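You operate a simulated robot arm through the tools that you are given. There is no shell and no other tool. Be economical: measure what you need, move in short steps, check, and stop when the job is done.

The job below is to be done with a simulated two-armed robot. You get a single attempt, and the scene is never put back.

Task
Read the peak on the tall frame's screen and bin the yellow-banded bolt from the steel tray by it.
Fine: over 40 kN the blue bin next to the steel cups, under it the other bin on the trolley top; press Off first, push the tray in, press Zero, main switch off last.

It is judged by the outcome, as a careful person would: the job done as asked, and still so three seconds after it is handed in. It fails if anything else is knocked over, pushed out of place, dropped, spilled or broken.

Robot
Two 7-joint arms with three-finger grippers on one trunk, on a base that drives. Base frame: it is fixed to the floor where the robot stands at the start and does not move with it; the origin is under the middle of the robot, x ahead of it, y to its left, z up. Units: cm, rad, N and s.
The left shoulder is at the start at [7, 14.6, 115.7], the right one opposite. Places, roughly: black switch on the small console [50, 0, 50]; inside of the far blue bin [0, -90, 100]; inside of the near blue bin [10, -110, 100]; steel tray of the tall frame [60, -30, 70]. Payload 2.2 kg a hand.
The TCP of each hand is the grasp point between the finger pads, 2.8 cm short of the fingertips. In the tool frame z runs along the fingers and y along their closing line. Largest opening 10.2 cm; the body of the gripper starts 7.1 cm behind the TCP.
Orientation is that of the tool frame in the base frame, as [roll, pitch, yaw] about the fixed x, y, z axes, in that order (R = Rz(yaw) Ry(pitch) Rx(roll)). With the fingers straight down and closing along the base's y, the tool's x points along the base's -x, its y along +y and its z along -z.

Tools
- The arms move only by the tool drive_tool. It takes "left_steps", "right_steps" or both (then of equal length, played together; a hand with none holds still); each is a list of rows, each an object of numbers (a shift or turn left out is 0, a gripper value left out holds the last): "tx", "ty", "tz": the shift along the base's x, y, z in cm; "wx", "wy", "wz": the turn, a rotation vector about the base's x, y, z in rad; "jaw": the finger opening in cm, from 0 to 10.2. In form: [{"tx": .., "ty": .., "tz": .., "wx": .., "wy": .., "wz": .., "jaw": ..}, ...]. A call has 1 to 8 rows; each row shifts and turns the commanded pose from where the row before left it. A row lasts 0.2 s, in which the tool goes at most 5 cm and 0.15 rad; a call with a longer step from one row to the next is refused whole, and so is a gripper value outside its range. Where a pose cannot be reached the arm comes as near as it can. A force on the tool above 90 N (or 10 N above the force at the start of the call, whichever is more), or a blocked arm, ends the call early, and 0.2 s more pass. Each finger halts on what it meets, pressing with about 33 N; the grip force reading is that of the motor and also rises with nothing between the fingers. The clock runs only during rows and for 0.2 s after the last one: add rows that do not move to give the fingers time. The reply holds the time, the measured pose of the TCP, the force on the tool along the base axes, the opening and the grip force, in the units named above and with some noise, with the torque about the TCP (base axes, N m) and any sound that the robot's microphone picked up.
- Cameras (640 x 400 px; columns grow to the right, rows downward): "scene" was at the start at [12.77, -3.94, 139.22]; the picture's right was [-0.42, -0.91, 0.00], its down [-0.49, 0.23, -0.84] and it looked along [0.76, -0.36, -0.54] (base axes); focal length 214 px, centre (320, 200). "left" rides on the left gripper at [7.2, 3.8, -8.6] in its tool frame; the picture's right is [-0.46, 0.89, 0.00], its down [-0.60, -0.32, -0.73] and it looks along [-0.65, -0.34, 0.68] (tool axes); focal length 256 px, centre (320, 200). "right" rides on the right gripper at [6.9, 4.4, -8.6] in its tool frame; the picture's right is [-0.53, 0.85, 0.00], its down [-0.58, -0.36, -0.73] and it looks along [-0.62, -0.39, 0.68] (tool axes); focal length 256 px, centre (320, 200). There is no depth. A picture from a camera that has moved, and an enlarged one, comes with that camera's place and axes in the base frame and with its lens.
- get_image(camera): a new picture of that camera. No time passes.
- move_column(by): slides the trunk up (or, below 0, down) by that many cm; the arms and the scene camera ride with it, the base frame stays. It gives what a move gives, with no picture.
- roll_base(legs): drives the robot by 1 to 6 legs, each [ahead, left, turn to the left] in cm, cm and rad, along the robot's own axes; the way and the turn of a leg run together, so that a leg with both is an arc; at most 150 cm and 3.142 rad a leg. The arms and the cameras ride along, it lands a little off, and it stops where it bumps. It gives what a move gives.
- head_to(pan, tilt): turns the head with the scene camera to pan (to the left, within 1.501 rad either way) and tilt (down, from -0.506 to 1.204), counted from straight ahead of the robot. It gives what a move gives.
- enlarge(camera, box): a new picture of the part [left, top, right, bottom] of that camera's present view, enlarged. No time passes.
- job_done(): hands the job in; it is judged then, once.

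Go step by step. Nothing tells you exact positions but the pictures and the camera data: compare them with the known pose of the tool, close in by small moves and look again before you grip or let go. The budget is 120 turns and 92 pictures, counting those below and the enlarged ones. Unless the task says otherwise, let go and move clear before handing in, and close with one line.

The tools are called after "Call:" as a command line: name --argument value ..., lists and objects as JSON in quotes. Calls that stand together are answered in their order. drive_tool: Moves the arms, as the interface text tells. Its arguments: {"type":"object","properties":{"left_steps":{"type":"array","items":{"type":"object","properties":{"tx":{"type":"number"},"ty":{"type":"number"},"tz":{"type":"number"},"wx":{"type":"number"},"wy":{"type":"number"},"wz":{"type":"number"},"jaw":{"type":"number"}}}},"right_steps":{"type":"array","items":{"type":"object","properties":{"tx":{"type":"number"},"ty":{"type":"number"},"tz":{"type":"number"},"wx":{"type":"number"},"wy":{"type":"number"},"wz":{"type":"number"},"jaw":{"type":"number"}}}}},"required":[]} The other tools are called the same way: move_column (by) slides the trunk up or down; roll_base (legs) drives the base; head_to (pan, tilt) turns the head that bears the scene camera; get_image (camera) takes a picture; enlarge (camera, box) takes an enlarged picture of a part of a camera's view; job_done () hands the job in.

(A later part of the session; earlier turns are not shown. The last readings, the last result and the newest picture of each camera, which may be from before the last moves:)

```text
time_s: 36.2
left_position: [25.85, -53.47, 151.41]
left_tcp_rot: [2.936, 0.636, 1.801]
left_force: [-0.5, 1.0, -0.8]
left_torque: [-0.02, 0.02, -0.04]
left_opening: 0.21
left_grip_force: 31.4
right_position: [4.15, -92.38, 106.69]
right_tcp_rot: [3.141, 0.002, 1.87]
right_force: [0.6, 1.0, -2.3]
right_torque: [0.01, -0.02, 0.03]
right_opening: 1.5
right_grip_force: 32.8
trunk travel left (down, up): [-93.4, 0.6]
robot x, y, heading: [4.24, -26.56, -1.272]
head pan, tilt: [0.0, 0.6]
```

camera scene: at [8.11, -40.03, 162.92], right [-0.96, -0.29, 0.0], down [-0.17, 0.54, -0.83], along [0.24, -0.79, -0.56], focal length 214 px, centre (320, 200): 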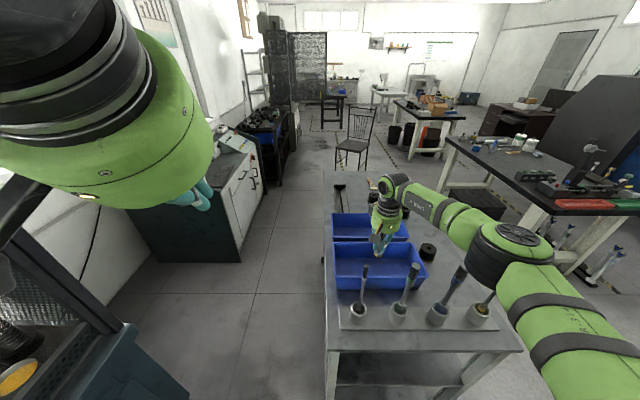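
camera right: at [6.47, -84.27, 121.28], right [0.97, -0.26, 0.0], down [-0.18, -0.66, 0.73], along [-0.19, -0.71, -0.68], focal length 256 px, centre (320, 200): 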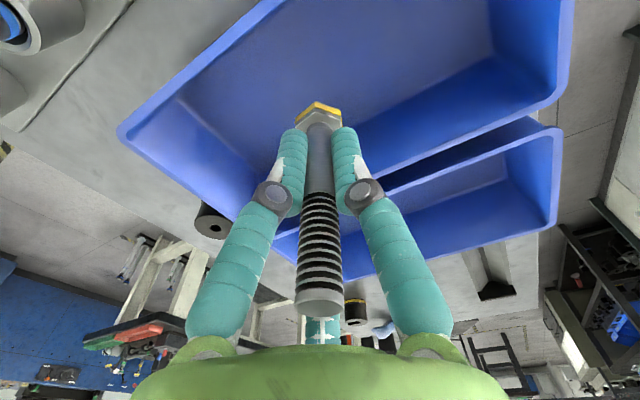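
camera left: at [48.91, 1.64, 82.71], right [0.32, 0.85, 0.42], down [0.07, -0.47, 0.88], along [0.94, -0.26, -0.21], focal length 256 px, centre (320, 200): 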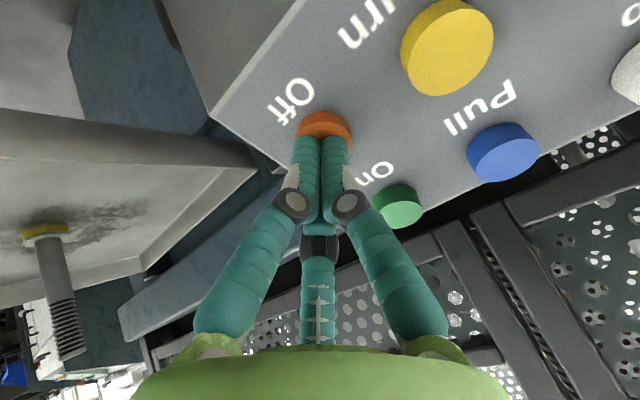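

Call:
drive_tool --right_steps '[{"tz": -0.4}, {"tz": -0.4}, {"tz": -0.4}, {}]'

Call:
get_image --camera "right"

```text
time_s: 37.2
left_position: [25.73, -53.42, 151.37]
left_tcp_rot: [2.935, 0.634, 1.801]
left_force: [0.2, -0.3, -0.3]
left_torque: [0.05, -0.01, 0.01]
left_opening: 0.2
left_grip_force: 31.3
right_position: [4.31, -92.36, 105.57]
right_tcp_rot: [-3.141, 0.0, 1.871]
right_force: [0.1, -0.4, -2.2]
right_torque: [-0.02, 0.0, -0.01]
right_opening: 1.51
right_grip_force: 33.3
trunk travel left (down, up): [-93.4, 0.6]
robot x, y, heading: [4.29, -26.61, -1.269]
head pan, tilt: [0.0, 0.6]
```

```text
53 pictures are left
camera right: at [6.41, -84.47, 114.16], right [0.97, -0.26, 0.0], down [-0.18, -0.66, 0.73], along [-0.19, -0.71, -0.68], focal length 256 px, centre (320, 200)
```

right: 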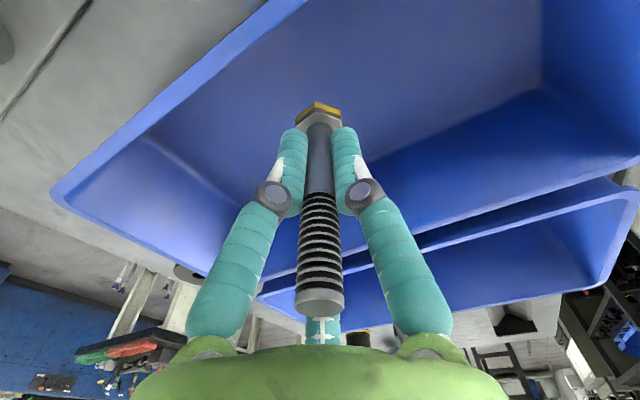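

Call:
drive_tool --right_steps '[{"tz": -0.5}, {"tz": -0.5}, {"tz": -0.5}, {"tz": -0.4}, {}]'

```text
time_s: 38.4
left_position: [25.78, -53.43, 151.46]
left_tcp_rot: [2.935, 0.635, 1.801]
left_force: [-0.1, 0.1, 0.9]
left_torque: [-0.01, -0.03, 0.0]
left_opening: 0.23
left_grip_force: 31.4
right_position: [4.34, -92.35, 103.6]
right_tcp_rot: [3.141, 0.002, 1.87]
right_force: [-0.2, 0.2, -1.5]
right_torque: [0.0, 0.0, 0.02]
right_opening: 1.49
right_grip_force: 33.4
trunk travel left (down, up): [-93.4, 0.6]
robot x, y, heading: [4.29, -26.83, -1.271]
head pan, tilt: [0.0, 0.6]
```

Call:
enlarge --camera "scene" --box '[320, 170, 460, 330]'

Call:
get_image --camera "right"

```text
2.50 times, centred on (390, 250) of scene
camera zoom: at [8.15, -40.09, 162.91], right [-0.96, -0.3, 0.0], down [-0.17, 0.54, -0.82], along [0.24, -0.79, -0.57], focal length 536 px, centre (145, 75)
```

zoom: 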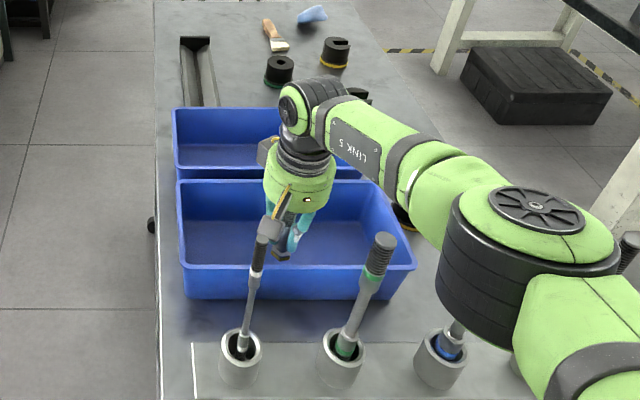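

```text
51 pictures are left
camera right: at [6.46, -84.38, 112.22], right [0.97, -0.26, 0.0], down [-0.18, -0.66, 0.73], along [-0.19, -0.71, -0.68], focal length 256 px, centre (320, 200)
```

right: 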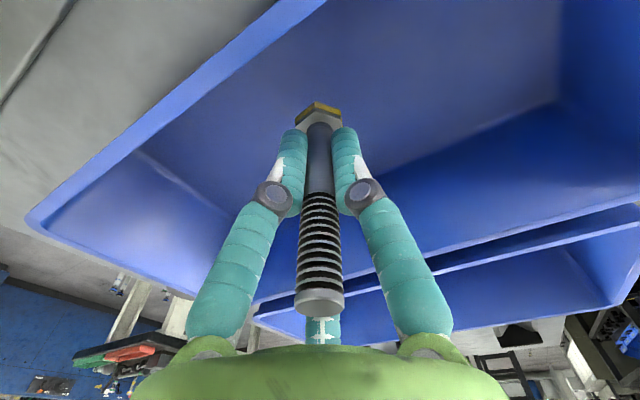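

The bolt head is inside the bin just above the floor. The elbow is getting near the cup bolts, so I'll release here.

Call:
drive_tool --right_steps '[{"jaw": 2.2}, {"jaw": 3}, {"jaw": 4.5}, {"jaw": 5}, {}]'

Call:
get_image --camera "right"

```text
time_s: 39.6
left_position: [25.77, -53.41, 151.36]
left_tcp_rot: [2.937, 0.635, 1.802]
left_force: [0.7, 0.8, 0.2]
left_torque: [0.01, 0.01, -0.01]
left_opening: 0.2
left_grip_force: 30.8
right_position: [4.33, -92.19, 103.59]
right_tcp_rot: [3.141, 0.001, 1.87]
right_force: [0.2, -0.4, 0.1]
right_torque: [0.0, 0.0, 0.0]
right_opening: 5.0
right_grip_force: 0.1
trunk travel left (down, up): [-93.4, 0.6]
robot x, y, heading: [4.47, -26.7, -1.277]
head pan, tilt: [0.0, 0.6]
```

```text
50 pictures are left
camera right: at [6.46, -84.36, 112.26], right [0.97, -0.26, 0.0], down [-0.18, -0.66, 0.73], along [-0.19, -0.71, -0.68], focal length 256 px, centre (320, 200)
```

right: 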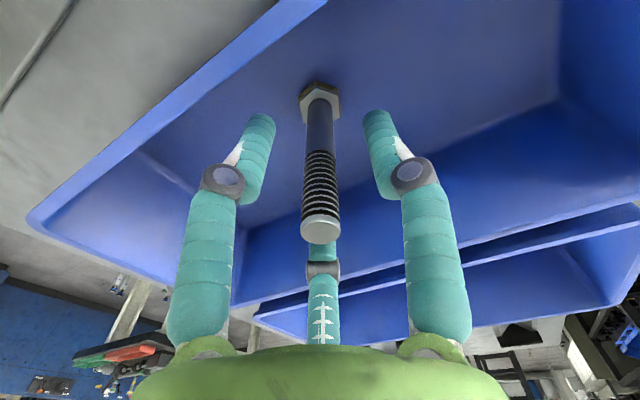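

The bolt stands in the bin. Raising the hand straight up.

Call:
drive_tool --right_steps '[{"tz": 3}, {"tz": 4}, {"tz": 4}, {"tz": 4}, {"tz": 4}, {"tz": 4}, {"tz": 4}, {"tz": 4}]'

Call:
get_image --camera "right"

Call:
enlarge --camera "scene" --box '[310, 170, 470, 330]'

```text
time_s: 41.4
left_position: [26.0, -53.26, 151.39]
left_tcp_rot: [2.937, 0.636, 1.804]
left_force: [1.0, -1.1, 0.5]
left_torque: [0.01, -0.01, -0.01]
left_opening: 0.22
left_grip_force: 31.6
right_position: [4.26, -92.23, 134.89]
right_tcp_rot: [-3.14, 0.001, 1.871]
right_force: [-0.4, 1.4, 0.0]
right_torque: [-0.01, 0.0, -0.01]
right_opening: 4.98
right_grip_force: 0.1
trunk travel left (down, up): [-93.4, 0.6]
robot x, y, heading: [4.28, -26.87, -1.27]
head pan, tilt: [0.0, 0.6]
```

```text
49 pictures are left
camera right: at [6.44, -84.26, 143.54], right [0.97, -0.26, 0.0], down [-0.18, -0.66, 0.73], along [-0.19, -0.71, -0.68], focal length 256 px, centre (320, 200)
```

right: 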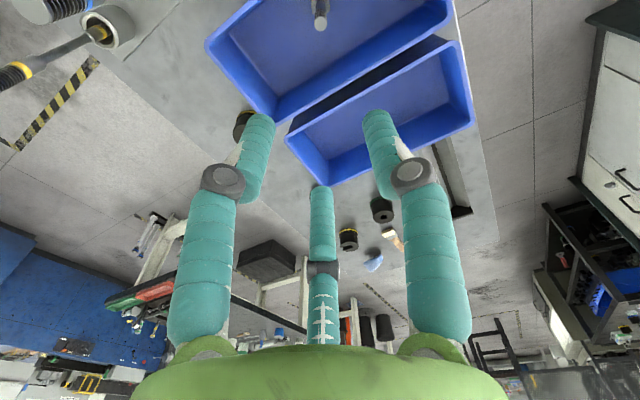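

```text
2.50 times, centred on (390, 250) of scene
camera zoom: at [8.3, -39.87, 162.92], right [-0.96, -0.3, 0.0], down [-0.17, 0.54, -0.83], along [0.24, -0.79, -0.56], focal length 536 px, centre (145, 75)
```

zoom: 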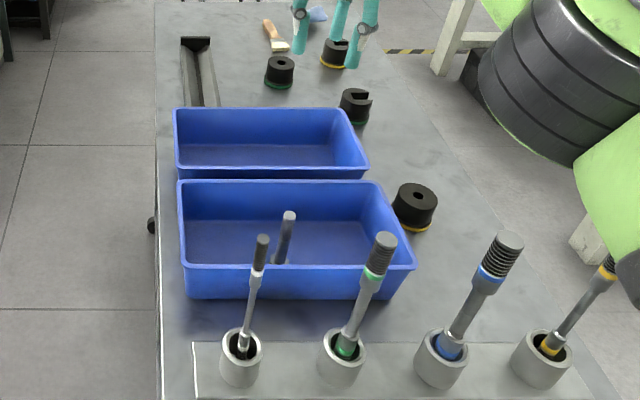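

Call:
drive_tool --right_steps '[{"tz": 4}, {"tz": 4, "tx": -1, "ty": 3}, {"tx": -1, "ty": 3}, {"tx": -1, "ty": 3}]'

Call:
roll_base --legs '[[-29, -4, 0], [0, 0, 1.27]]'

Call:
head_to --pan -0.15 --tilt 0.65

Call:
get_image --camera "scene"

```text
refused: row 2 steps farther than a row can; nothing moved
```

```text
time_s: 46.6
left_position: [23.73, 12.32, 151.45]
left_tcp_rot: [2.934, 0.636, 3.067]
left_force: [0.1, 0.3, -0.5]
left_torque: [0.02, 0.01, -0.02]
left_opening: 0.2
left_grip_force: 31.5
right_position: [54.31, -19.95, 134.73]
right_tcp_rot: [3.141, 0.001, 3.135]
right_force: [-0.2, -0.7, 0.1]
right_torque: [0.0, -0.01, 0.0]
right_opening: 4.99
right_grip_force: 0.1
trunk travel left (down, up): [-93.4, 0.6]
robot x, y, heading: [-8.31, -0.16, -0.004]
head pan, tilt: [0.0, 0.6]
```

```text
time_s: 47.3
left_position: [23.76, 12.42, 151.39]
left_tcp_rot: [2.936, 0.635, 3.068]
left_force: [1.6, 0.1, -0.4]
left_torque: [0.0, 0.03, 0.0]
left_opening: 0.2
left_grip_force: 31.2
right_position: [54.39, -19.87, 134.88]
right_tcp_rot: [3.141, 0.002, 3.137]
right_force: [-0.3, 0.1, -0.2]
right_torque: [0.0, 0.01, -0.01]
right_opening: 5.04
right_grip_force: 0.1
trunk travel left (down, up): [-93.4, 0.6]
robot x, y, heading: [-8.24, 0.08, -0.005]
head pan, tilt: [-0.15, 0.649]
```

```text
47 pictures are left
camera scene: at [5.06, -1.52, 162.49], right [-0.15, -0.99, 0.0], down [-0.6, 0.09, -0.8], along [0.79, -0.12, -0.6], focal length 214 px, centre (320, 200)
```

scene: 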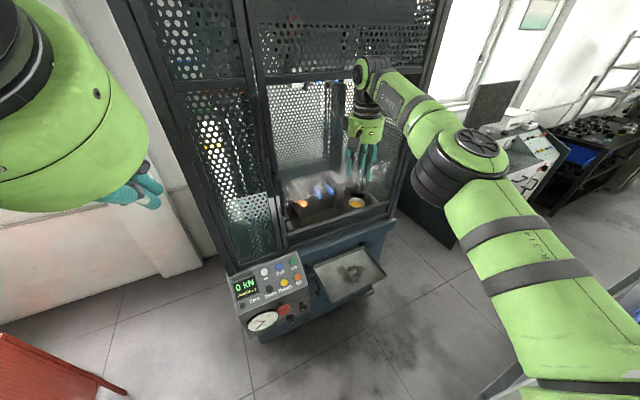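

Back at the start place. I'll lower the trunk and look at the tray closely.

Call:
move_column --by -40

Call:
drive_tool --right_steps '[{"tx": -4, "ty": -2, "jaw": 0}, {"tx": -4, "ty": -2}, {"tx": -4, "ty": -2}, {"tx": -4, "ty": -2}]'

Call:
enlarge --camera "scene" --box '[240, 170, 400, 270]'

Call:
get_image --camera "right"

```text
time_s: 51.1
left_position: [23.66, 12.41, 111.43]
left_tcp_rot: [2.938, 0.635, 3.068]
left_force: [-0.2, 0.4, 0.0]
left_torque: [0.01, -0.03, 0.0]
left_opening: 0.22
left_grip_force: 30.9
right_position: [54.46, -19.83, 94.85]
right_tcp_rot: [3.141, 0.001, 3.135]
right_force: [0.3, 1.0, 0.4]
right_torque: [0.01, 0.03, 0.01]
right_opening: 5.0
right_grip_force: 0.0
trunk travel left (down, up): [-53.4, 40.6]
robot x, y, heading: [-7.98, -0.14, -0.003]
head pan, tilt: [-0.15, 0.649]
```

```text
time_s: 52.1
left_position: [23.54, 12.32, 111.39]
left_tcp_rot: [2.934, 0.638, 3.066]
left_force: [0.2, 0.1, -0.3]
left_torque: [0.03, 0.01, -0.01]
left_opening: 0.18
left_grip_force: 31.9
right_position: [37.94, -27.77, 94.59]
right_tcp_rot: [3.141, 0.003, 3.134]
right_force: [0.8, -0.8, 0.1]
right_torque: [-0.02, -0.06, -0.03]
right_opening: 0.22
right_grip_force: 31.4
trunk travel left (down, up): [-53.4, 40.6]
robot x, y, heading: [-8.15, -0.15, -0.003]
head pan, tilt: [-0.15, 0.649]
```

```text
4.00 times, centred on (320, 220) of scene
camera zoom: at [4.89, -1.6, 122.51], right [-0.15, -0.99, 0.0], down [-0.6, 0.09, -0.8], along [0.79, -0.12, -0.6], focal length 858 px, centre (320, 120)
```

zoom: 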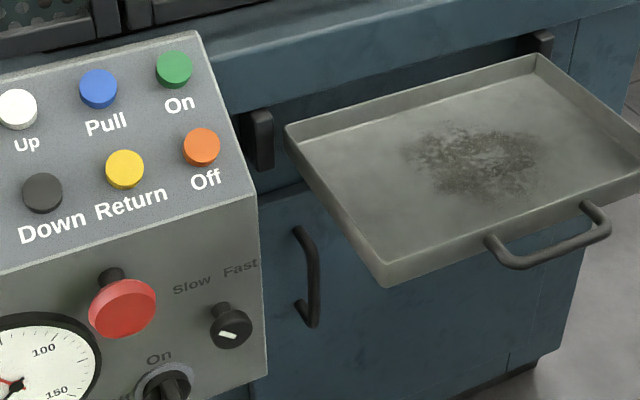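

```text
45 pictures are left
camera right: at [31.08, -23.37, 103.25], right [0.54, 0.84, 0.0], down [0.57, -0.37, 0.73], along [0.62, -0.39, -0.68], focal length 256 px, centre (320, 200)
```

right: 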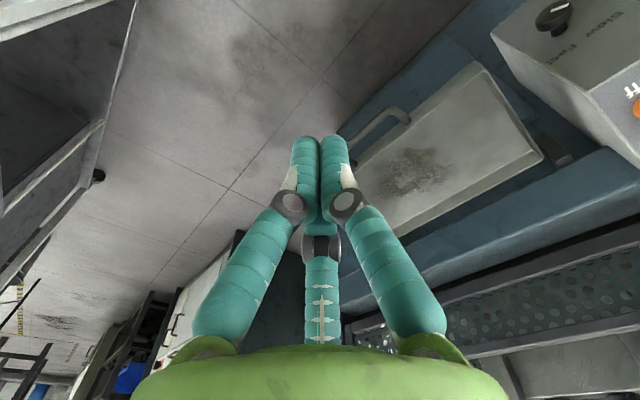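

Call:
drive_tool --right_steps '[{"tx": 0.4, "ty": -0.45, "tz": -2.0, "wx": 0.035, "wy": -0.123}, {"tx": 0.4, "ty": -0.45, "tz": -2.0, "wx": 0.035, "wy": -0.123}, {"tx": 0.4, "ty": -0.45, "tz": -2.0, "wx": 0.035, "wy": -0.123}, {"tx": 0.4, "ty": -0.45, "tz": -2.0, "wx": 0.035, "wy": -0.123}, {"tx": 0.4, "ty": -0.45, "tz": -2.0, "wx": 0.035, "wy": -0.123}, {"tx": 0.4, "ty": -0.45, "tz": -2.0, "wx": 0.035, "wy": -0.123}, {"tx": 0.4, "ty": -0.45, "tz": -2.0, "wx": 0.035, "wy": -0.123}, {}]'

Call:
get_image --camera "right"

Call:
enlarge --camera "scene" --box '[280, 170, 440, 270]'

```text
time_s: 53.9
left_position: [23.71, 12.35, 111.43]
left_tcp_rot: [2.936, 0.636, 3.069]
left_force: [0.3, -0.1, -0.3]
left_torque: [-0.02, 0.0, 0.0]
left_opening: 0.2
left_grip_force: 31.3
right_position: [41.25, -31.05, 80.83]
right_tcp_rot: [2.804, 0.85, 2.981]
right_force: [0.2, -0.4, -0.1]
right_torque: [0.02, -0.02, 0.0]
right_opening: 0.2
right_grip_force: 31.4
trunk travel left (down, up): [-53.4, 40.6]
robot x, y, heading: [-8.34, 0.13, -0.009]
head pan, tilt: [-0.15, 0.649]
```

```text
44 pictures are left
camera right: at [29.79, -27.86, 82.03], right [0.27, 0.77, 0.59], down [-0.14, -0.57, 0.81], along [0.95, -0.3, -0.05], focal length 256 px, centre (320, 200)
```

right: 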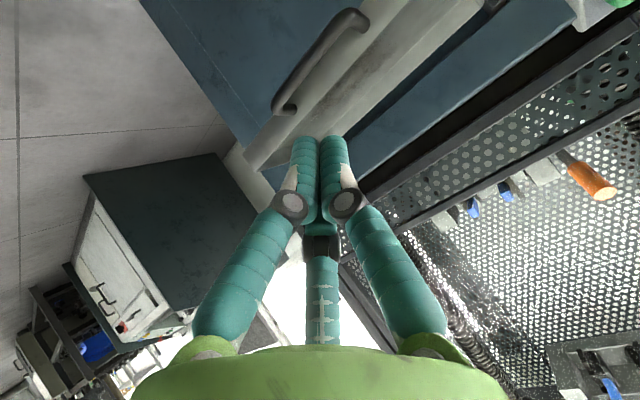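

```text
4.00 times, centred on (360, 220) of scene
camera zoom: at [5.06, -1.46, 122.49], right [-0.15, -0.99, 0.0], down [-0.6, 0.09, -0.8], along [0.79, -0.12, -0.6], focal length 858 px, centre (160, 120)
```

zoom: 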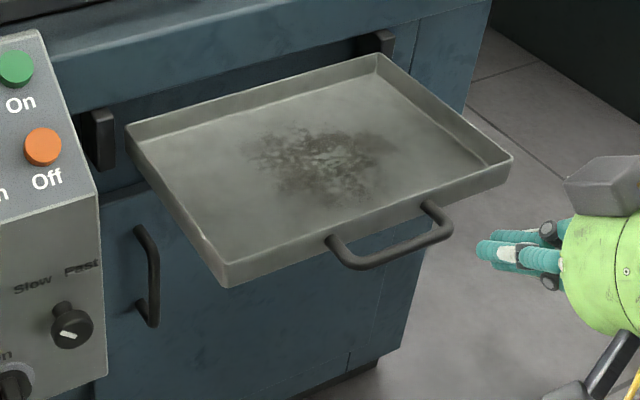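

Handle bar measures about [51.6, -28.2, 71.4]. I'll steepen the fingers and set them just in front of the bar's centre.

Call:
drive_tool --right_steps '[{"tx": 1.2, "ty": 0.4, "tz": -2.4, "wx": -0.0334, "wy": 0.119}, {"tx": 1.2, "ty": 0.4, "tz": -2.4, "wx": -0.0334, "wy": 0.119}, {"tx": 1.2, "ty": 0.4, "tz": -2.4, "wx": -0.0334, "wy": 0.119}, {"tx": 1.2, "ty": 0.4, "tz": -2.4, "wx": -0.0334, "wy": 0.119}, {}]'

Call:
get_image --camera "right"

Call:
enlarge --camera "scene" --box '[280, 170, 440, 270]'

```text
time_s: 55.1
left_position: [23.61, 12.4, 111.4]
left_tcp_rot: [2.936, 0.635, 3.069]
left_force: [-0.5, 0.2, 0.8]
left_torque: [0.0, 0.0, 0.01]
left_opening: 0.21
left_grip_force: 31.9
right_position: [46.0, -29.45, 71.28]
right_tcp_rot: [3.021, 0.385, 3.114]
right_force: [-0.6, -0.6, -0.2]
right_torque: [0.0, 0.04, -0.01]
right_opening: 0.19
right_grip_force: 31.7
trunk travel left (down, up): [-53.4, 40.6]
robot x, y, heading: [-8.31, 0.18, -0.0]
head pan, tilt: [-0.15, 0.649]
```

```text
42 pictures are left
camera right: at [36.31, -25.93, 77.09], right [0.48, 0.83, 0.29], down [0.27, -0.46, 0.85], along [0.84, -0.33, -0.44], focal length 256 px, centre (320, 200)
```

right: 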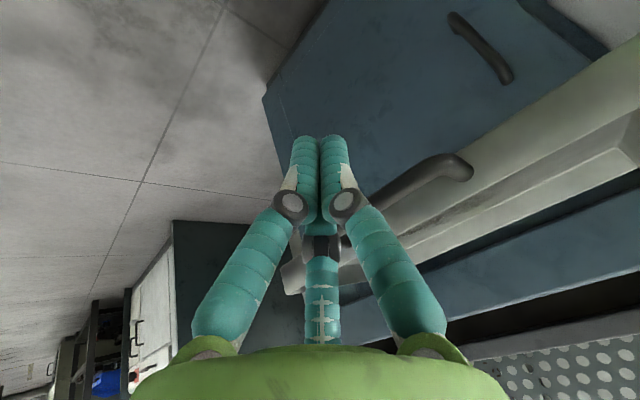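

```text
4.00 times, centred on (360, 220) of scene
camera zoom: at [4.98, -1.51, 122.5], right [-0.15, -0.99, 0.0], down [-0.6, 0.09, -0.8], along [0.79, -0.12, -0.6], focal length 858 px, centre (160, 120)
```

zoom: 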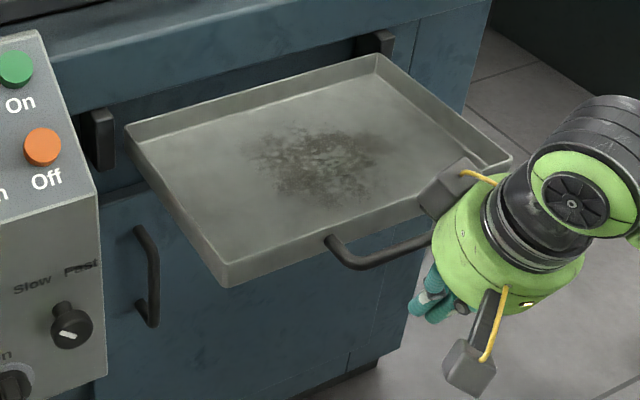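

Call:
drive_tool --right_steps '[{"wx": 0.034, "wy": -0.12}, {"wx": 0.034, "wy": -0.12}, {"tx": 1.44, "ty": 0.4}, {"tx": 1.44, "ty": 0.4}, {"tx": 1.44, "ty": 0.4}, {"tx": 1.44, "ty": 0.4}, {}]'

Call:
get_image --camera "right"

Call:
enlarge --camera "scene" --box '[280, 170, 440, 270]'

```text
time_s: 56.7
left_position: [23.71, 12.32, 111.51]
left_tcp_rot: [2.937, 0.636, 3.07]
left_force: [-0.3, -0.8, 0.6]
left_torque: [-0.02, 0.02, 0.0]
left_opening: 0.21
left_grip_force: 32.0
right_position: [51.77, -27.82, 71.11]
right_tcp_rot: [2.931, 0.622, 3.069]
right_force: [-0.5, 0.0, -1.2]
right_torque: [0.03, 0.0, -0.03]
right_opening: 0.19
right_grip_force: 31.0
trunk travel left (down, up): [-53.4, 40.6]
robot x, y, heading: [-7.9, 0.01, -0.006]
head pan, tilt: [-0.15, 0.649]
```

```text
40 pictures are left
camera right: at [41.01, -24.52, 74.79], right [0.39, 0.8, 0.46], down [0.06, -0.52, 0.85], along [0.92, -0.31, -0.25], focal length 256 px, centre (320, 200)
```

right: 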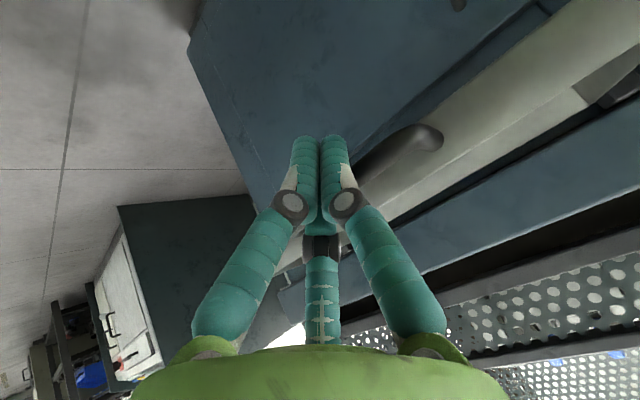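

```text
4.00 times, centred on (360, 220) of scene
camera zoom: at [5.05, -1.51, 122.49], right [-0.15, -0.99, 0.0], down [-0.6, 0.09, -0.8], along [0.79, -0.12, -0.6], focal length 858 px, centre (160, 120)
```

zoom: 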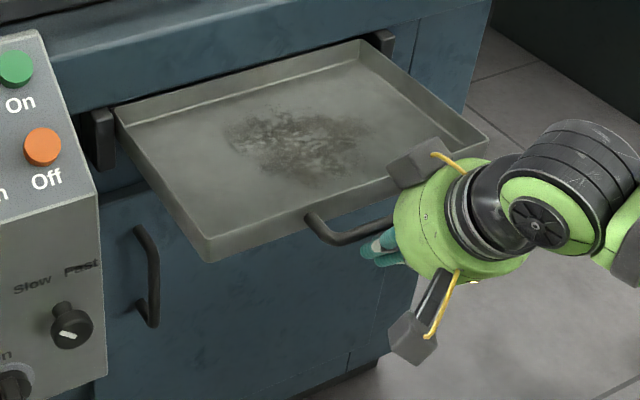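

The tray is sliding in easily. Continuing to push.

Call:
drive_tool --right_steps '[{"tx": 1.92, "ty": 0.54}, {"tx": 1.92, "ty": 0.54}, {"tx": 1.92, "ty": 0.54}, {"tx": 1.92, "ty": 0.54}, {"tx": 1.92, "ty": 0.54}, {}]'

Call:
enlarge --camera "scene" --box '[280, 170, 440, 270]'

Call:
get_image --camera "right"

```text
time_s: 58.1
left_position: [23.66, 12.38, 111.37]
left_tcp_rot: [2.935, 0.636, 3.067]
left_force: [-0.3, 0.1, -0.3]
left_torque: [-0.01, -0.01, 0.01]
left_opening: 0.2
left_grip_force: 31.2
right_position: [61.43, -24.98, 71.16]
right_tcp_rot: [2.93, 0.623, 3.07]
right_force: [0.6, 0.3, -0.4]
right_torque: [0.02, 0.0, 0.0]
right_opening: 0.24
right_grip_force: 31.3
trunk travel left (down, up): [-53.4, 40.6]
robot x, y, heading: [-8.07, 0.06, -0.004]
head pan, tilt: [-0.15, 0.649]
```

```text
4.00 times, centred on (360, 220) of scene
camera zoom: at [5.03, -1.51, 122.5], right [-0.15, -0.99, 0.0], down [-0.6, 0.09, -0.8], along [0.79, -0.12, -0.6], focal length 858 px, centre (160, 120)
```

zoom: 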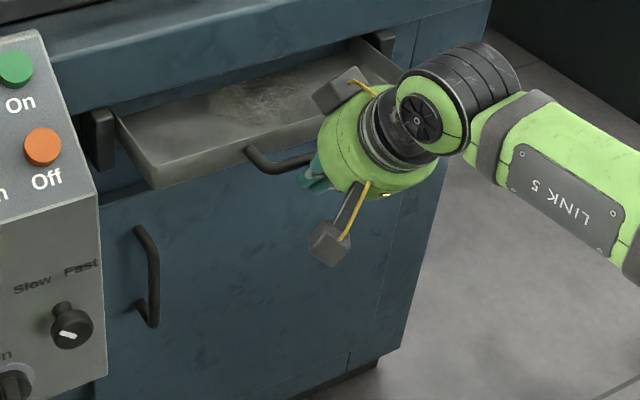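

```text
37 pictures are left
camera right: at [50.63, -21.76, 74.77], right [0.39, 0.8, 0.46], down [0.06, -0.52, 0.85], along [0.92, -0.31, -0.25], focal length 256 px, centre (320, 200)
```

right: 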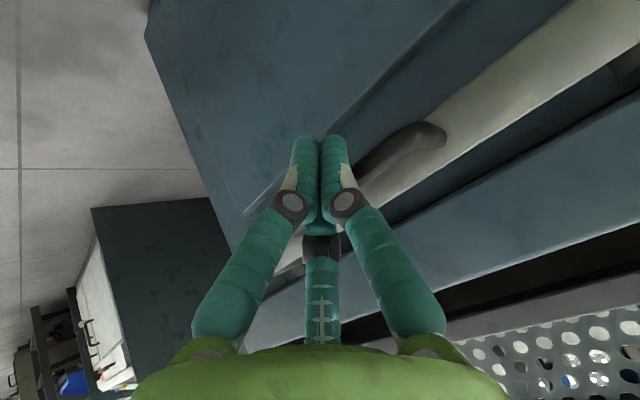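

Call:
drive_tool --right_steps '[{"tx": 1.15, "ty": 0.32}, {"tx": 1.15, "ty": 0.32}, {"tx": 1.15, "ty": 0.32}, {"tx": 1.15, "ty": 0.32}, {}]'

Call:
enlarge --camera "scene" --box '[280, 170, 440, 270]'

```text
time_s: 59.3
left_position: [23.68, 12.37, 111.32]
left_tcp_rot: [2.935, 0.636, 3.069]
left_force: [0.1, -0.5, -0.3]
left_torque: [0.0, -0.02, -0.01]
left_opening: 0.21
left_grip_force: 31.7
right_position: [65.86, -23.86, 71.27]
right_tcp_rot: [2.928, 0.623, 3.068]
right_force: [0.1, 0.1, -1.3]
right_torque: [0.06, 0.06, 0.07]
right_opening: 0.2
right_grip_force: 31.5
trunk travel left (down, up): [-53.4, 40.6]
robot x, y, heading: [-8.1, 0.02, -0.006]
head pan, tilt: [-0.15, 0.649]
```

```text
4.00 times, centred on (360, 220) of scene
camera zoom: at [5.06, -1.52, 122.49], right [-0.15, -0.99, 0.0], down [-0.6, 0.09, -0.8], along [0.79, -0.12, -0.6], focal length 858 px, centre (160, 120)
```

zoom: 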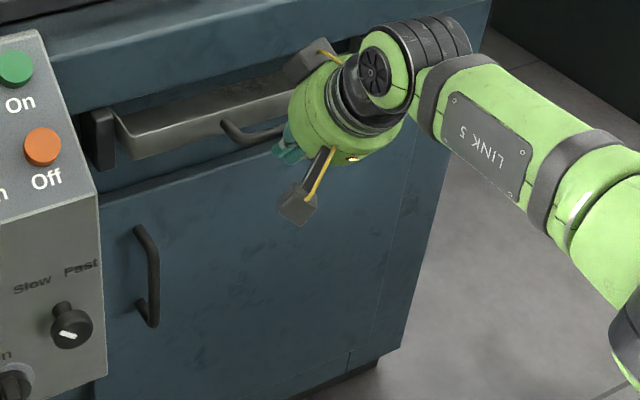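

Call:
drive_tool --right_steps '[{"tx": 0.77, "ty": 0.21}, {"tx": 0.77, "ty": 0.21}, {}]'

Call:
enlarge --camera "scene" --box '[290, 170, 390, 240]'

Call:
get_image --camera "right"

```text
time_s: 60.1
left_position: [23.75, 12.31, 111.36]
left_tcp_rot: [2.936, 0.633, 3.067]
left_force: [-0.5, 0.7, -0.6]
left_torque: [-0.03, 0.01, -0.02]
left_opening: 0.2
left_grip_force: 31.3
right_position: [66.81, -23.68, 71.05]
right_tcp_rot: [2.931, 0.621, 3.065]
right_force: [-0.9, 0.2, -1.9]
right_torque: [-0.01, 0.01, 0.0]
right_opening: 0.2
right_grip_force: 31.3
right hand out of reach, approached as far as the arm can: row 2
trunk travel left (down, up): [-53.4, 40.6]
robot x, y, heading: [-7.91, -0.0, -0.009]
head pan, tilt: [-0.15, 0.649]
```

```text
5.71 times, centred on (340, 205) of scene
camera zoom: at [5.08, -1.51, 122.49], right [-0.15, -0.99, 0.0], down [-0.6, 0.09, -0.8], along [0.79, -0.12, -0.6], focal length 1226 px, centre (206, 171)
```

zoom: 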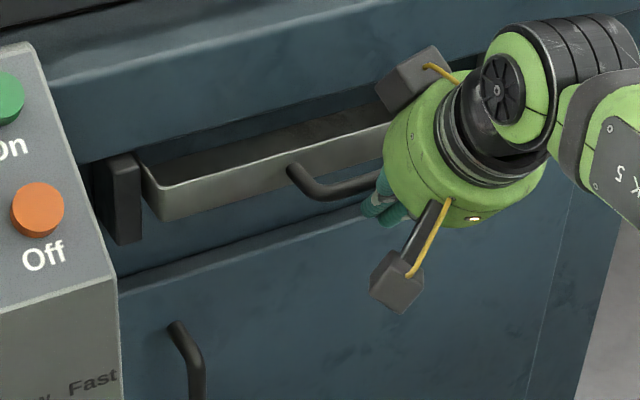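

```text
34 pictures are left
camera right: at [55.95, -20.43, 74.82], right [0.39, 0.8, 0.46], down [0.06, -0.52, 0.85], along [0.92, -0.31, -0.25], focal length 256 px, centre (320, 200)
```

right: 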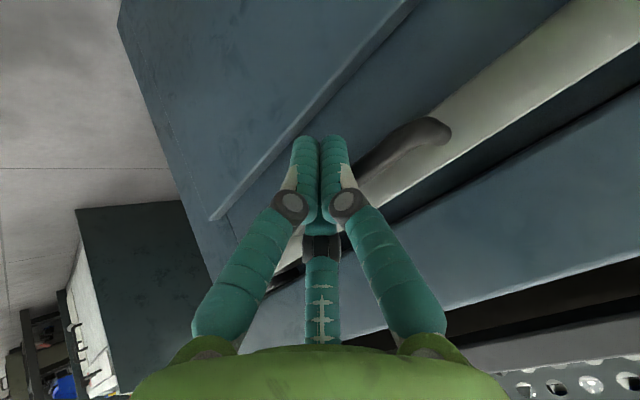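

Out of reach; I'll pull the hand back, drive 7 cm ahead, and finish the push.

Call:
drive_tool --right_steps '[{"tx": -3.5, "ty": -0.95}, {"tx": -3.5, "ty": -0.95}, {"tx": -2, "ty": -0.6}, {}]'

Call:
roll_base --legs '[[7, 0, 0]]'

```text
time_s: 61.1
left_position: [23.72, 12.45, 111.54]
left_tcp_rot: [2.935, 0.634, 3.067]
left_force: [0.1, -1.2, 0.8]
left_torque: [-0.01, 0.01, -0.01]
left_opening: 0.21
left_grip_force: 31.4
right_position: [57.57, -26.31, 71.15]
right_tcp_rot: [2.931, 0.621, 3.065]
right_force: [0.4, 0.7, -0.2]
right_torque: [0.0, -0.02, -0.03]
right_opening: 0.21
right_grip_force: 31.3
trunk travel left (down, up): [-53.4, 40.6]
robot x, y, heading: [-8.11, -0.04, -0.007]
head pan, tilt: [-0.15, 0.649]
```

```text
time_s: 62.1
left_position: [30.87, 12.35, 111.41]
left_tcp_rot: [2.935, 0.635, 3.066]
left_force: [1.2, 0.1, -0.1]
left_torque: [0.03, 0.02, -0.03]
left_opening: 0.22
left_grip_force: 30.9
right_position: [64.72, -26.28, 71.25]
right_tcp_rot: [2.93, 0.622, 3.067]
right_force: [1.9, 0.5, -0.1]
right_torque: [0.01, -0.03, -0.01]
right_opening: 0.2
right_grip_force: 31.3
trunk travel left (down, up): [-53.4, 40.6]
robot x, y, heading: [-1.0, -0.1, -0.002]
head pan, tilt: [-0.15, 0.649]
```

Call:
drive_tool --right_steps '[{"ty": 1.9}, {"tx": 1.9, "ty": 0.5}, {"tx": 0.77, "ty": 0.21}, {"tx": 0.77, "ty": 0.21}, {}]'

Call:
enlarge --camera "scene" --box '[290, 170, 400, 250]'

```text
time_s: 63.3
left_position: [30.81, 12.22, 111.41]
left_tcp_rot: [2.936, 0.636, 3.065]
left_force: [0.0, -1.0, 0.2]
left_torque: [0.0, -0.01, -0.02]
left_opening: 0.2
left_grip_force: 31.7
right_position: [68.35, -23.4, 71.29]
right_tcp_rot: [2.931, 0.621, 3.067]
right_force: [-0.2, -0.4, -1.5]
right_torque: [0.0, 0.02, 0.0]
right_opening: 0.2
right_grip_force: 31.3
trunk travel left (down, up): [-53.4, 40.6]
robot x, y, heading: [-0.94, -0.04, -0.003]
head pan, tilt: [-0.15, 0.649]
```

```text
5.00 times, centred on (345, 210) of scene
camera zoom: at [12.24, -1.56, 122.49], right [-0.15, -0.99, 0.0], down [-0.6, 0.09, -0.8], along [0.79, -0.12, -0.6], focal length 1072 px, centre (195, 150)
```

zoom: 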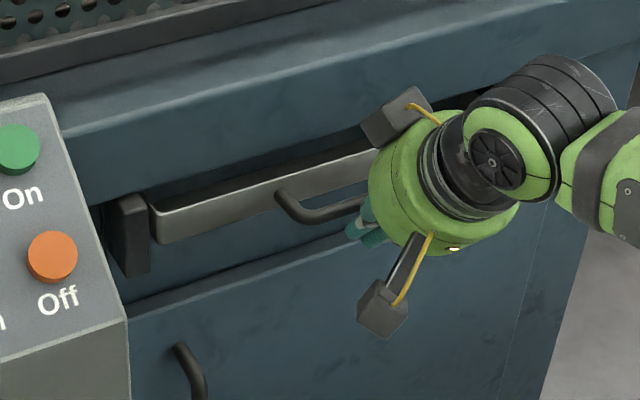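

Call:
drive_tool --right_steps '[{"tx": -1.9, "ty": -0.5}, {"wx": 0.04, "wy": -0.14}, {"wx": 0.04, "wy": -0.14}, {"tx": 1.2, "ty": 0.33}, {"tx": 0.77, "ty": 0.21}, {"tx": 0.5, "ty": 0.14}, {}]'

Call:
enlarge --camera "scene" --box '[290, 170, 400, 250]'

```text
time_s: 64.9
left_position: [30.84, 12.31, 111.55]
left_tcp_rot: [2.937, 0.635, 3.067]
left_force: [0.3, 0.8, 0.7]
left_torque: [-0.04, 0.03, -0.02]
left_opening: 0.22
left_grip_force: 31.2
right_position: [68.58, -23.31, 70.96]
right_tcp_rot: [2.773, 0.886, 2.96]
right_force: [-5.0, -0.8, -3.3]
right_torque: [-0.02, 0.08, -0.07]
right_opening: 0.2
right_grip_force: 31.2
trunk travel left (down, up): [-53.4, 40.6]
robot x, y, heading: [-0.9, 0.11, -0.007]
head pan, tilt: [-0.15, 0.649]
```

```text
5.00 times, centred on (345, 210) of scene
camera zoom: at [12.21, -1.57, 122.49], right [-0.16, -0.99, 0.0], down [-0.6, 0.09, -0.8], along [0.79, -0.12, -0.6], focal length 1072 px, centre (195, 150)
```

zoom: 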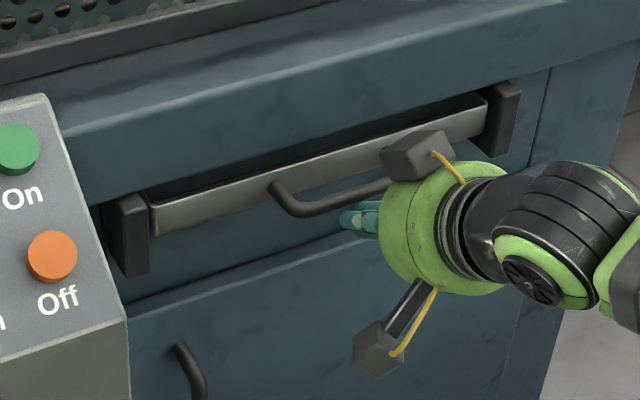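

Call:
drive_tool --right_steps '[{"tx": 0.48, "ty": 0.13}, {"tx": 0.48, "ty": 0.13}, {}]'

Call:
enlarge --camera "scene" --box '[290, 170, 400, 250]'

Call:
get_image --camera "right"

```text
time_s: 65.7
left_position: [30.87, 12.19, 111.51]
left_tcp_rot: [2.935, 0.637, 3.064]
left_force: [0.2, -0.6, -0.1]
left_torque: [-0.01, 0.03, -0.01]
left_opening: 0.21
left_grip_force: 30.8
right_position: [69.39, -23.23, 70.59]
right_tcp_rot: [2.781, 0.879, 2.964]
right_force: [-19.8, -5.5, -13.7]
right_torque: [0.04, 0.21, -0.09]
right_opening: 0.19
right_grip_force: 31.3
trunk travel left (down, up): [-53.4, 40.6]
robot x, y, heading: [-0.96, -0.03, -0.003]
head pan, tilt: [-0.15, 0.649]
```

```text
5.00 times, centred on (345, 210) of scene
camera zoom: at [12.15, -1.71, 122.48], right [-0.16, -0.99, 0.0], down [-0.6, 0.1, -0.8], along [0.79, -0.12, -0.6], focal length 1072 px, centre (195, 150)
```

zoom: 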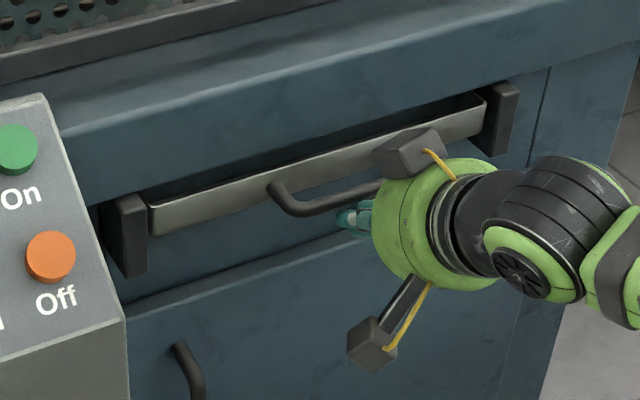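

```text
30 pictures are left
camera right: at [58.01, -20.13, 71.41], right [0.25, 0.76, 0.6], down [-0.17, -0.58, 0.8], along [0.95, -0.3, -0.02], focal length 256 px, centre (320, 200)
```

right: 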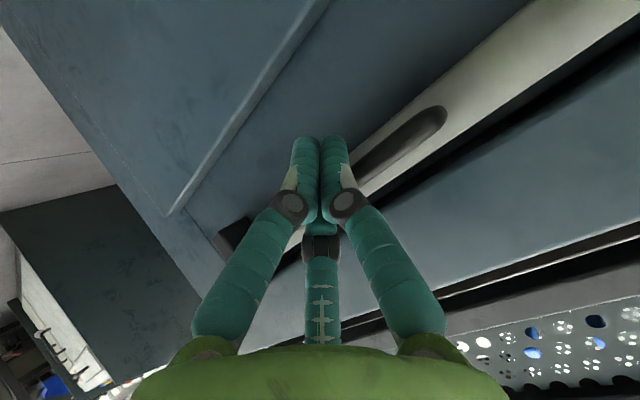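

The tray has reached its stop (force rising with no more travel). Backing off and checking.

Call:
drive_tool --right_steps '[{"tx": -2, "ty": -0.5}, {"tx": -3.8, "ty": -1}, {"tx": -3.8, "ty": -1}, {"tx": -3.8, "ty": -1}, {"tx": -3, "ty": -1, "tz": 2.5}, {"tx": -3, "ty": -1, "tz": 2.5}, {"tx": -3, "ty": -1, "tz": 2.5}, {"tx": -3, "ty": -1, "tz": 2.5}]'

Call:
get_image --camera "scene"

Call:
enlarge --camera "scene" --box '[180, 150, 420, 310]'

```text
time_s: 67.5
left_position: [30.7, 12.57, 111.4]
left_tcp_rot: [2.936, 0.635, 3.069]
left_force: [-0.3, -0.1, -0.5]
left_torque: [-0.03, 0.04, -0.03]
left_opening: 0.19
left_grip_force: 31.1
right_position: [44.26, -30.47, 81.44]
right_tcp_rot: [2.773, 0.891, 2.959]
right_force: [-0.1, 1.2, -0.3]
right_torque: [-0.01, -0.01, -0.02]
right_opening: 0.19
right_grip_force: 31.5
trunk travel left (down, up): [-53.4, 40.6]
robot x, y, heading: [-1.28, 0.24, -0.004]
head pan, tilt: [-0.15, 0.649]
```

```text
29 pictures are left
camera scene: at [12.07, -1.45, 122.5], right [-0.15, -0.99, 0.0], down [-0.6, 0.09, -0.8], along [0.79, -0.12, -0.6], focal length 214 px, centre (320, 200)
```

scene: 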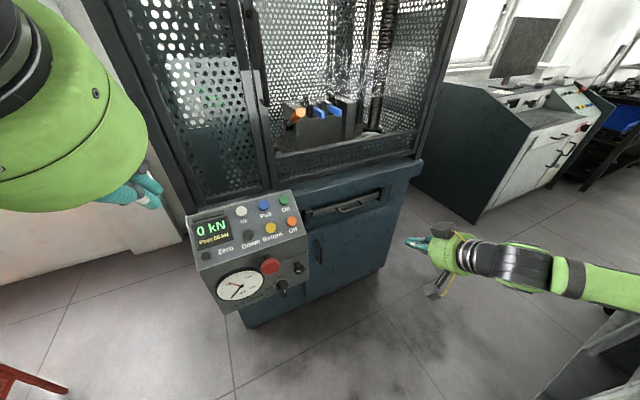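

```text
2.50 times, centred on (300, 230) of scene
camera zoom: at [12.07, -1.45, 122.5], right [-0.15, -0.99, 0.0], down [-0.6, 0.09, -0.8], along [0.79, -0.12, -0.6], focal length 536 px, centre (370, 125)
```

zoom: 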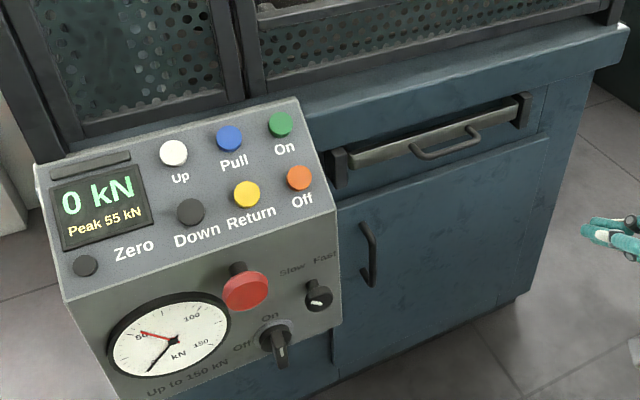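

The tray is in and the Off state is confirmed. Next is Zero at about [53.1, 23.3, 76]; I'm bringing the left hand above it.

Call:
drive_tool --left_steps '[{"tx": 2.2, "ty": 1.15, "tz": -3.5}, {"tx": 2.2, "ty": 1.15, "tz": -3.5}, {"tx": 2.2, "ty": 1.15, "tz": -3.5}, {"tx": 2.2, "ty": 1.15, "tz": -3.5}, {"tx": 2.2, "ty": 1.15, "tz": -3.5}, {"tx": 2.2, "ty": 1.15, "tz": -3.5}, {"tx": 2.2, "ty": 1.15, "tz": -3.5}, {"tx": 2.2, "ty": 1.15, "tz": -3.5}]'

Call:
get_image --camera "left"

```text
time_s: 69.3
left_position: [48.56, 21.7, 83.48]
left_tcp_rot: [2.934, 0.634, 3.067]
left_force: [-0.2, 0.4, -0.3]
left_torque: [-0.06, -0.02, 0.0]
left_opening: 0.2
left_grip_force: 31.3
right_position: [44.34, -30.5, 81.42]
right_tcp_rot: [2.773, 0.888, 2.957]
right_force: [0.6, 0.0, 0.3]
right_torque: [0.02, 0.03, -0.01]
right_opening: 0.21
right_grip_force: 31.3
trunk travel left (down, up): [-53.4, 40.6]
robot x, y, heading: [-1.06, -0.25, -0.002]
head pan, tilt: [-0.15, 0.649]
```

```text
27 pictures are left
camera left: at [37.41, 24.4, 86.49], right [0.33, 0.84, 0.42], down [0.06, -0.47, 0.88], along [0.94, -0.26, -0.21], focal length 256 px, centre (320, 200)
```

left: 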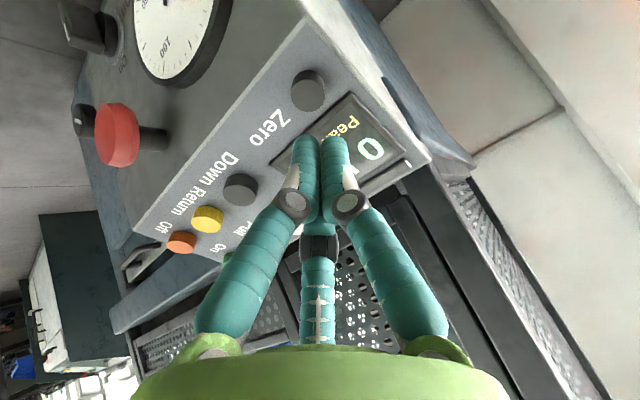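

Call:
drive_tool --left_steps '[{"tx": 0.55, "ty": 0.07, "tz": -2.09}, {"tx": 1.17, "ty": 0.33, "tz": -1.58}, {}]'

Call:
get_image --camera "left"

```text
time_s: 70.1
left_position: [50.05, 22.06, 79.64]
left_tcp_rot: [2.936, 0.634, 3.066]
left_force: [0.6, 0.5, -0.5]
left_torque: [0.0, 0.0, -0.03]
left_opening: 0.19
left_grip_force: 31.0
right_position: [44.46, -30.59, 81.39]
right_tcp_rot: [2.771, 0.89, 2.959]
right_force: [0.2, 0.7, 0.1]
right_torque: [0.02, 0.0, 0.03]
right_opening: 0.2
right_grip_force: 31.1
trunk travel left (down, up): [-53.4, 40.6]
robot x, y, heading: [-0.95, 0.24, -0.007]
head pan, tilt: [-0.15, 0.649]
```

```text
26 pictures are left
camera left: at [39.02, 24.69, 82.83], right [0.33, 0.84, 0.42], down [0.07, -0.47, 0.88], along [0.94, -0.26, -0.21], focal length 256 px, centre (320, 200)
```

left: 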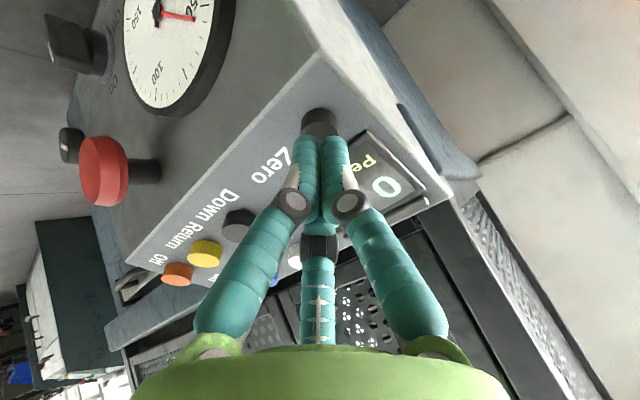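

Call:
drive_tool --left_steps '[{"tx": 0.7, "ty": -0.05, "tz": -0.6}, {"tx": 0.59, "ty": 0.1, "tz": -0.73}, {"tx": 0.29, "ty": 0.08, "tz": -0.4}, {"tx": 0.29, "ty": 0.08, "tz": -0.4}]'

Call:
get_image --camera "left"

```text
time_s: 71.1
left_position: [51.52, 22.18, 78.15]
left_tcp_rot: [2.933, 0.645, 3.065]
left_force: [-25.9, -1.4, 26.3]
left_torque: [0.26, 0.42, 0.01]
left_opening: 0.61
left_grip_force: 31.8
right_position: [43.77, -30.65, 81.61]
right_tcp_rot: [2.767, 0.898, 2.955]
right_force: [0.6, -0.8, -0.8]
right_torque: [0.01, -0.02, -0.02]
right_opening: 0.2
right_grip_force: 30.7
trunk travel left (down, up): [-53.4, 40.6]
robot x, y, heading: [-0.95, -0.19, -0.006]
head pan, tilt: [-0.15, 0.649]
heard: click
```

```text
25 pictures are left
camera left: at [40.33, 24.75, 81.17], right [0.33, 0.84, 0.43], down [0.06, -0.47, 0.88], along [0.94, -0.26, -0.2], focal length 256 px, centre (320, 200)
```

left: 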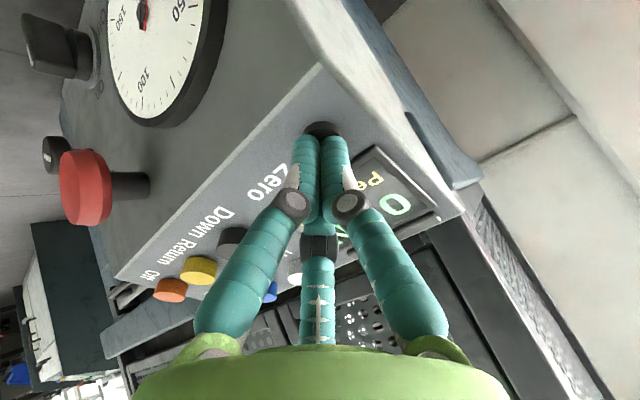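

Click heard and the red gauge hand moved to zero. Retreating to look at the screen and the main switch.

Call:
drive_tool --left_steps '[{"tx": -0.9, "ty": -0.25, "tz": 1.2}, {"tx": -1.7, "ty": -0.5, "tz": 2.4}, {"tx": -3, "ty": 0, "tz": 2.4}, {"tx": -4, "ty": 0, "tz": 1.5}, {"tx": -4, "ty": 0, "tz": 0}]'

Call:
enlarge --camera "scene" --box '[180, 190, 320, 310]'

Call:
get_image --camera "left"

```text
time_s: 72.3
left_position: [42.0, 21.09, 85.49]
left_tcp_rot: [2.932, 0.635, 3.069]
left_force: [0.0, 0.7, -1.0]
left_torque: [0.01, 0.0, 0.0]
left_opening: 0.2
left_grip_force: 31.1
left hand out of reach, approached as far as the arm can: row 5
right_position: [44.44, -30.51, 81.25]
right_tcp_rot: [2.771, 0.888, 2.957]
right_force: [0.5, -0.7, -0.3]
right_torque: [-0.02, 0.05, 0.01]
right_opening: 0.2
right_grip_force: 31.6
trunk travel left (down, up): [-53.4, 40.6]
robot x, y, heading: [-1.01, 0.05, -0.006]
head pan, tilt: [-0.15, 0.649]
```

```text
3.33 times, centred on (250, 250) of scene
camera zoom: at [12.31, -1.56, 122.48], right [-0.15, -0.99, 0.0], down [-0.6, 0.09, -0.8], along [0.79, -0.12, -0.61], focal length 715 px, centre (553, 33)
```

zoom: 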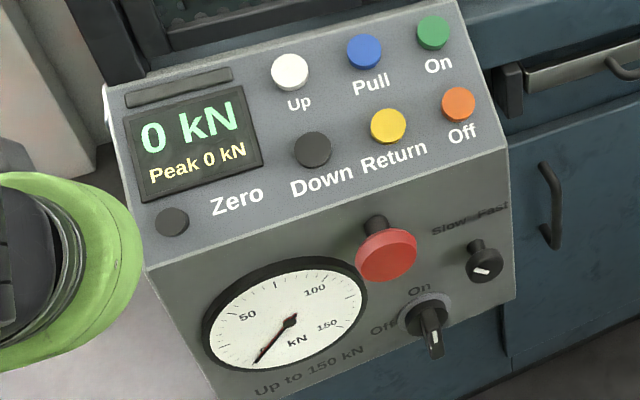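

```text
23 pictures are left
camera left: at [30.81, 23.77, 88.67], right [0.33, 0.84, 0.42], down [0.07, -0.47, 0.88], along [0.94, -0.26, -0.21], focal length 256 px, centre (320, 200)
```

left: 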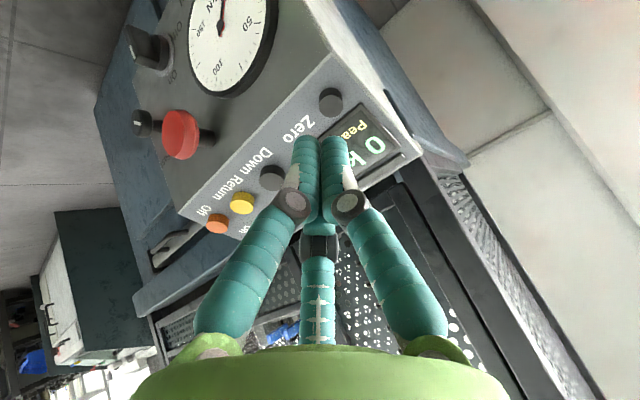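

Peak now reads 0 kN. Last is the main switch: I'll back up, lower the trunk and view it frontally.

Call:
roll_base --legs '[[-20, 0, 0]]'

Call:
move_column --by -32

Call:
head_to --pan 0.05 --tilt 0.5

Call:
get_image --camera "scene"

```text
time_s: 73.9
left_position: [22.33, 21.19, 85.49]
left_tcp_rot: [2.935, 0.634, 3.064]
left_force: [-0.3, 0.2, 0.0]
left_torque: [0.0, -0.03, 0.0]
left_opening: 0.23
left_grip_force: 31.3
right_position: [24.68, -30.47, 81.46]
right_tcp_rot: [2.771, 0.889, 2.955]
right_force: [-0.3, 0.3, 0.3]
right_torque: [0.0, 0.0, -0.02]
right_opening: 0.19
right_grip_force: 31.2
trunk travel left (down, up): [-53.4, 40.6]
robot x, y, heading: [-20.47, 0.15, -0.01]
head pan, tilt: [-0.15, 0.649]
```

```text
time_s: 77.1
left_position: [22.25, 21.13, 53.49]
left_tcp_rot: [2.935, 0.636, 3.065]
left_force: [-0.3, 1.0, -0.4]
left_torque: [0.0, -0.02, 0.0]
left_opening: 0.21
left_grip_force: 30.9
right_position: [24.66, -30.44, 49.4]
right_tcp_rot: [2.771, 0.891, 2.954]
right_force: [-0.4, 0.2, 0.0]
right_torque: [-0.01, 0.01, -0.02]
right_opening: 0.23
right_grip_force: 30.7
trunk travel left (down, up): [-21.4, 72.6]
robot x, y, heading: [-20.75, -0.05, -0.009]
head pan, tilt: [-0.15, 0.649]
```

```text
time_s: 77.8
left_position: [22.29, 21.08, 53.57]
left_tcp_rot: [2.935, 0.635, 3.064]
left_force: [0.3, -0.3, -0.3]
left_torque: [-0.01, -0.01, 0.01]
left_opening: 0.21
left_grip_force: 31.6
right_position: [24.65, -30.41, 49.2]
right_tcp_rot: [2.772, 0.89, 2.955]
right_force: [-0.2, -0.7, -0.2]
right_torque: [0.04, -0.01, 0.03]
right_opening: 0.17
right_grip_force: 31.6
trunk travel left (down, up): [-21.4, 72.6]
robot x, y, heading: [-20.71, 0.25, -0.009]
head pan, tilt: [0.051, 0.499]
```

```text
22 pictures are left
camera scene: at [-6.93, 0.32, 91.82], right [0.04, -1.0, 0.0], down [-0.48, -0.02, -0.88], along [0.88, 0.04, -0.48], focal length 214 px, centre (320, 200)
```

scene: 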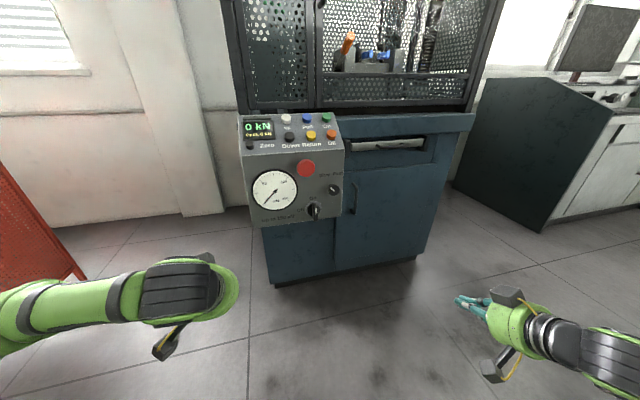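

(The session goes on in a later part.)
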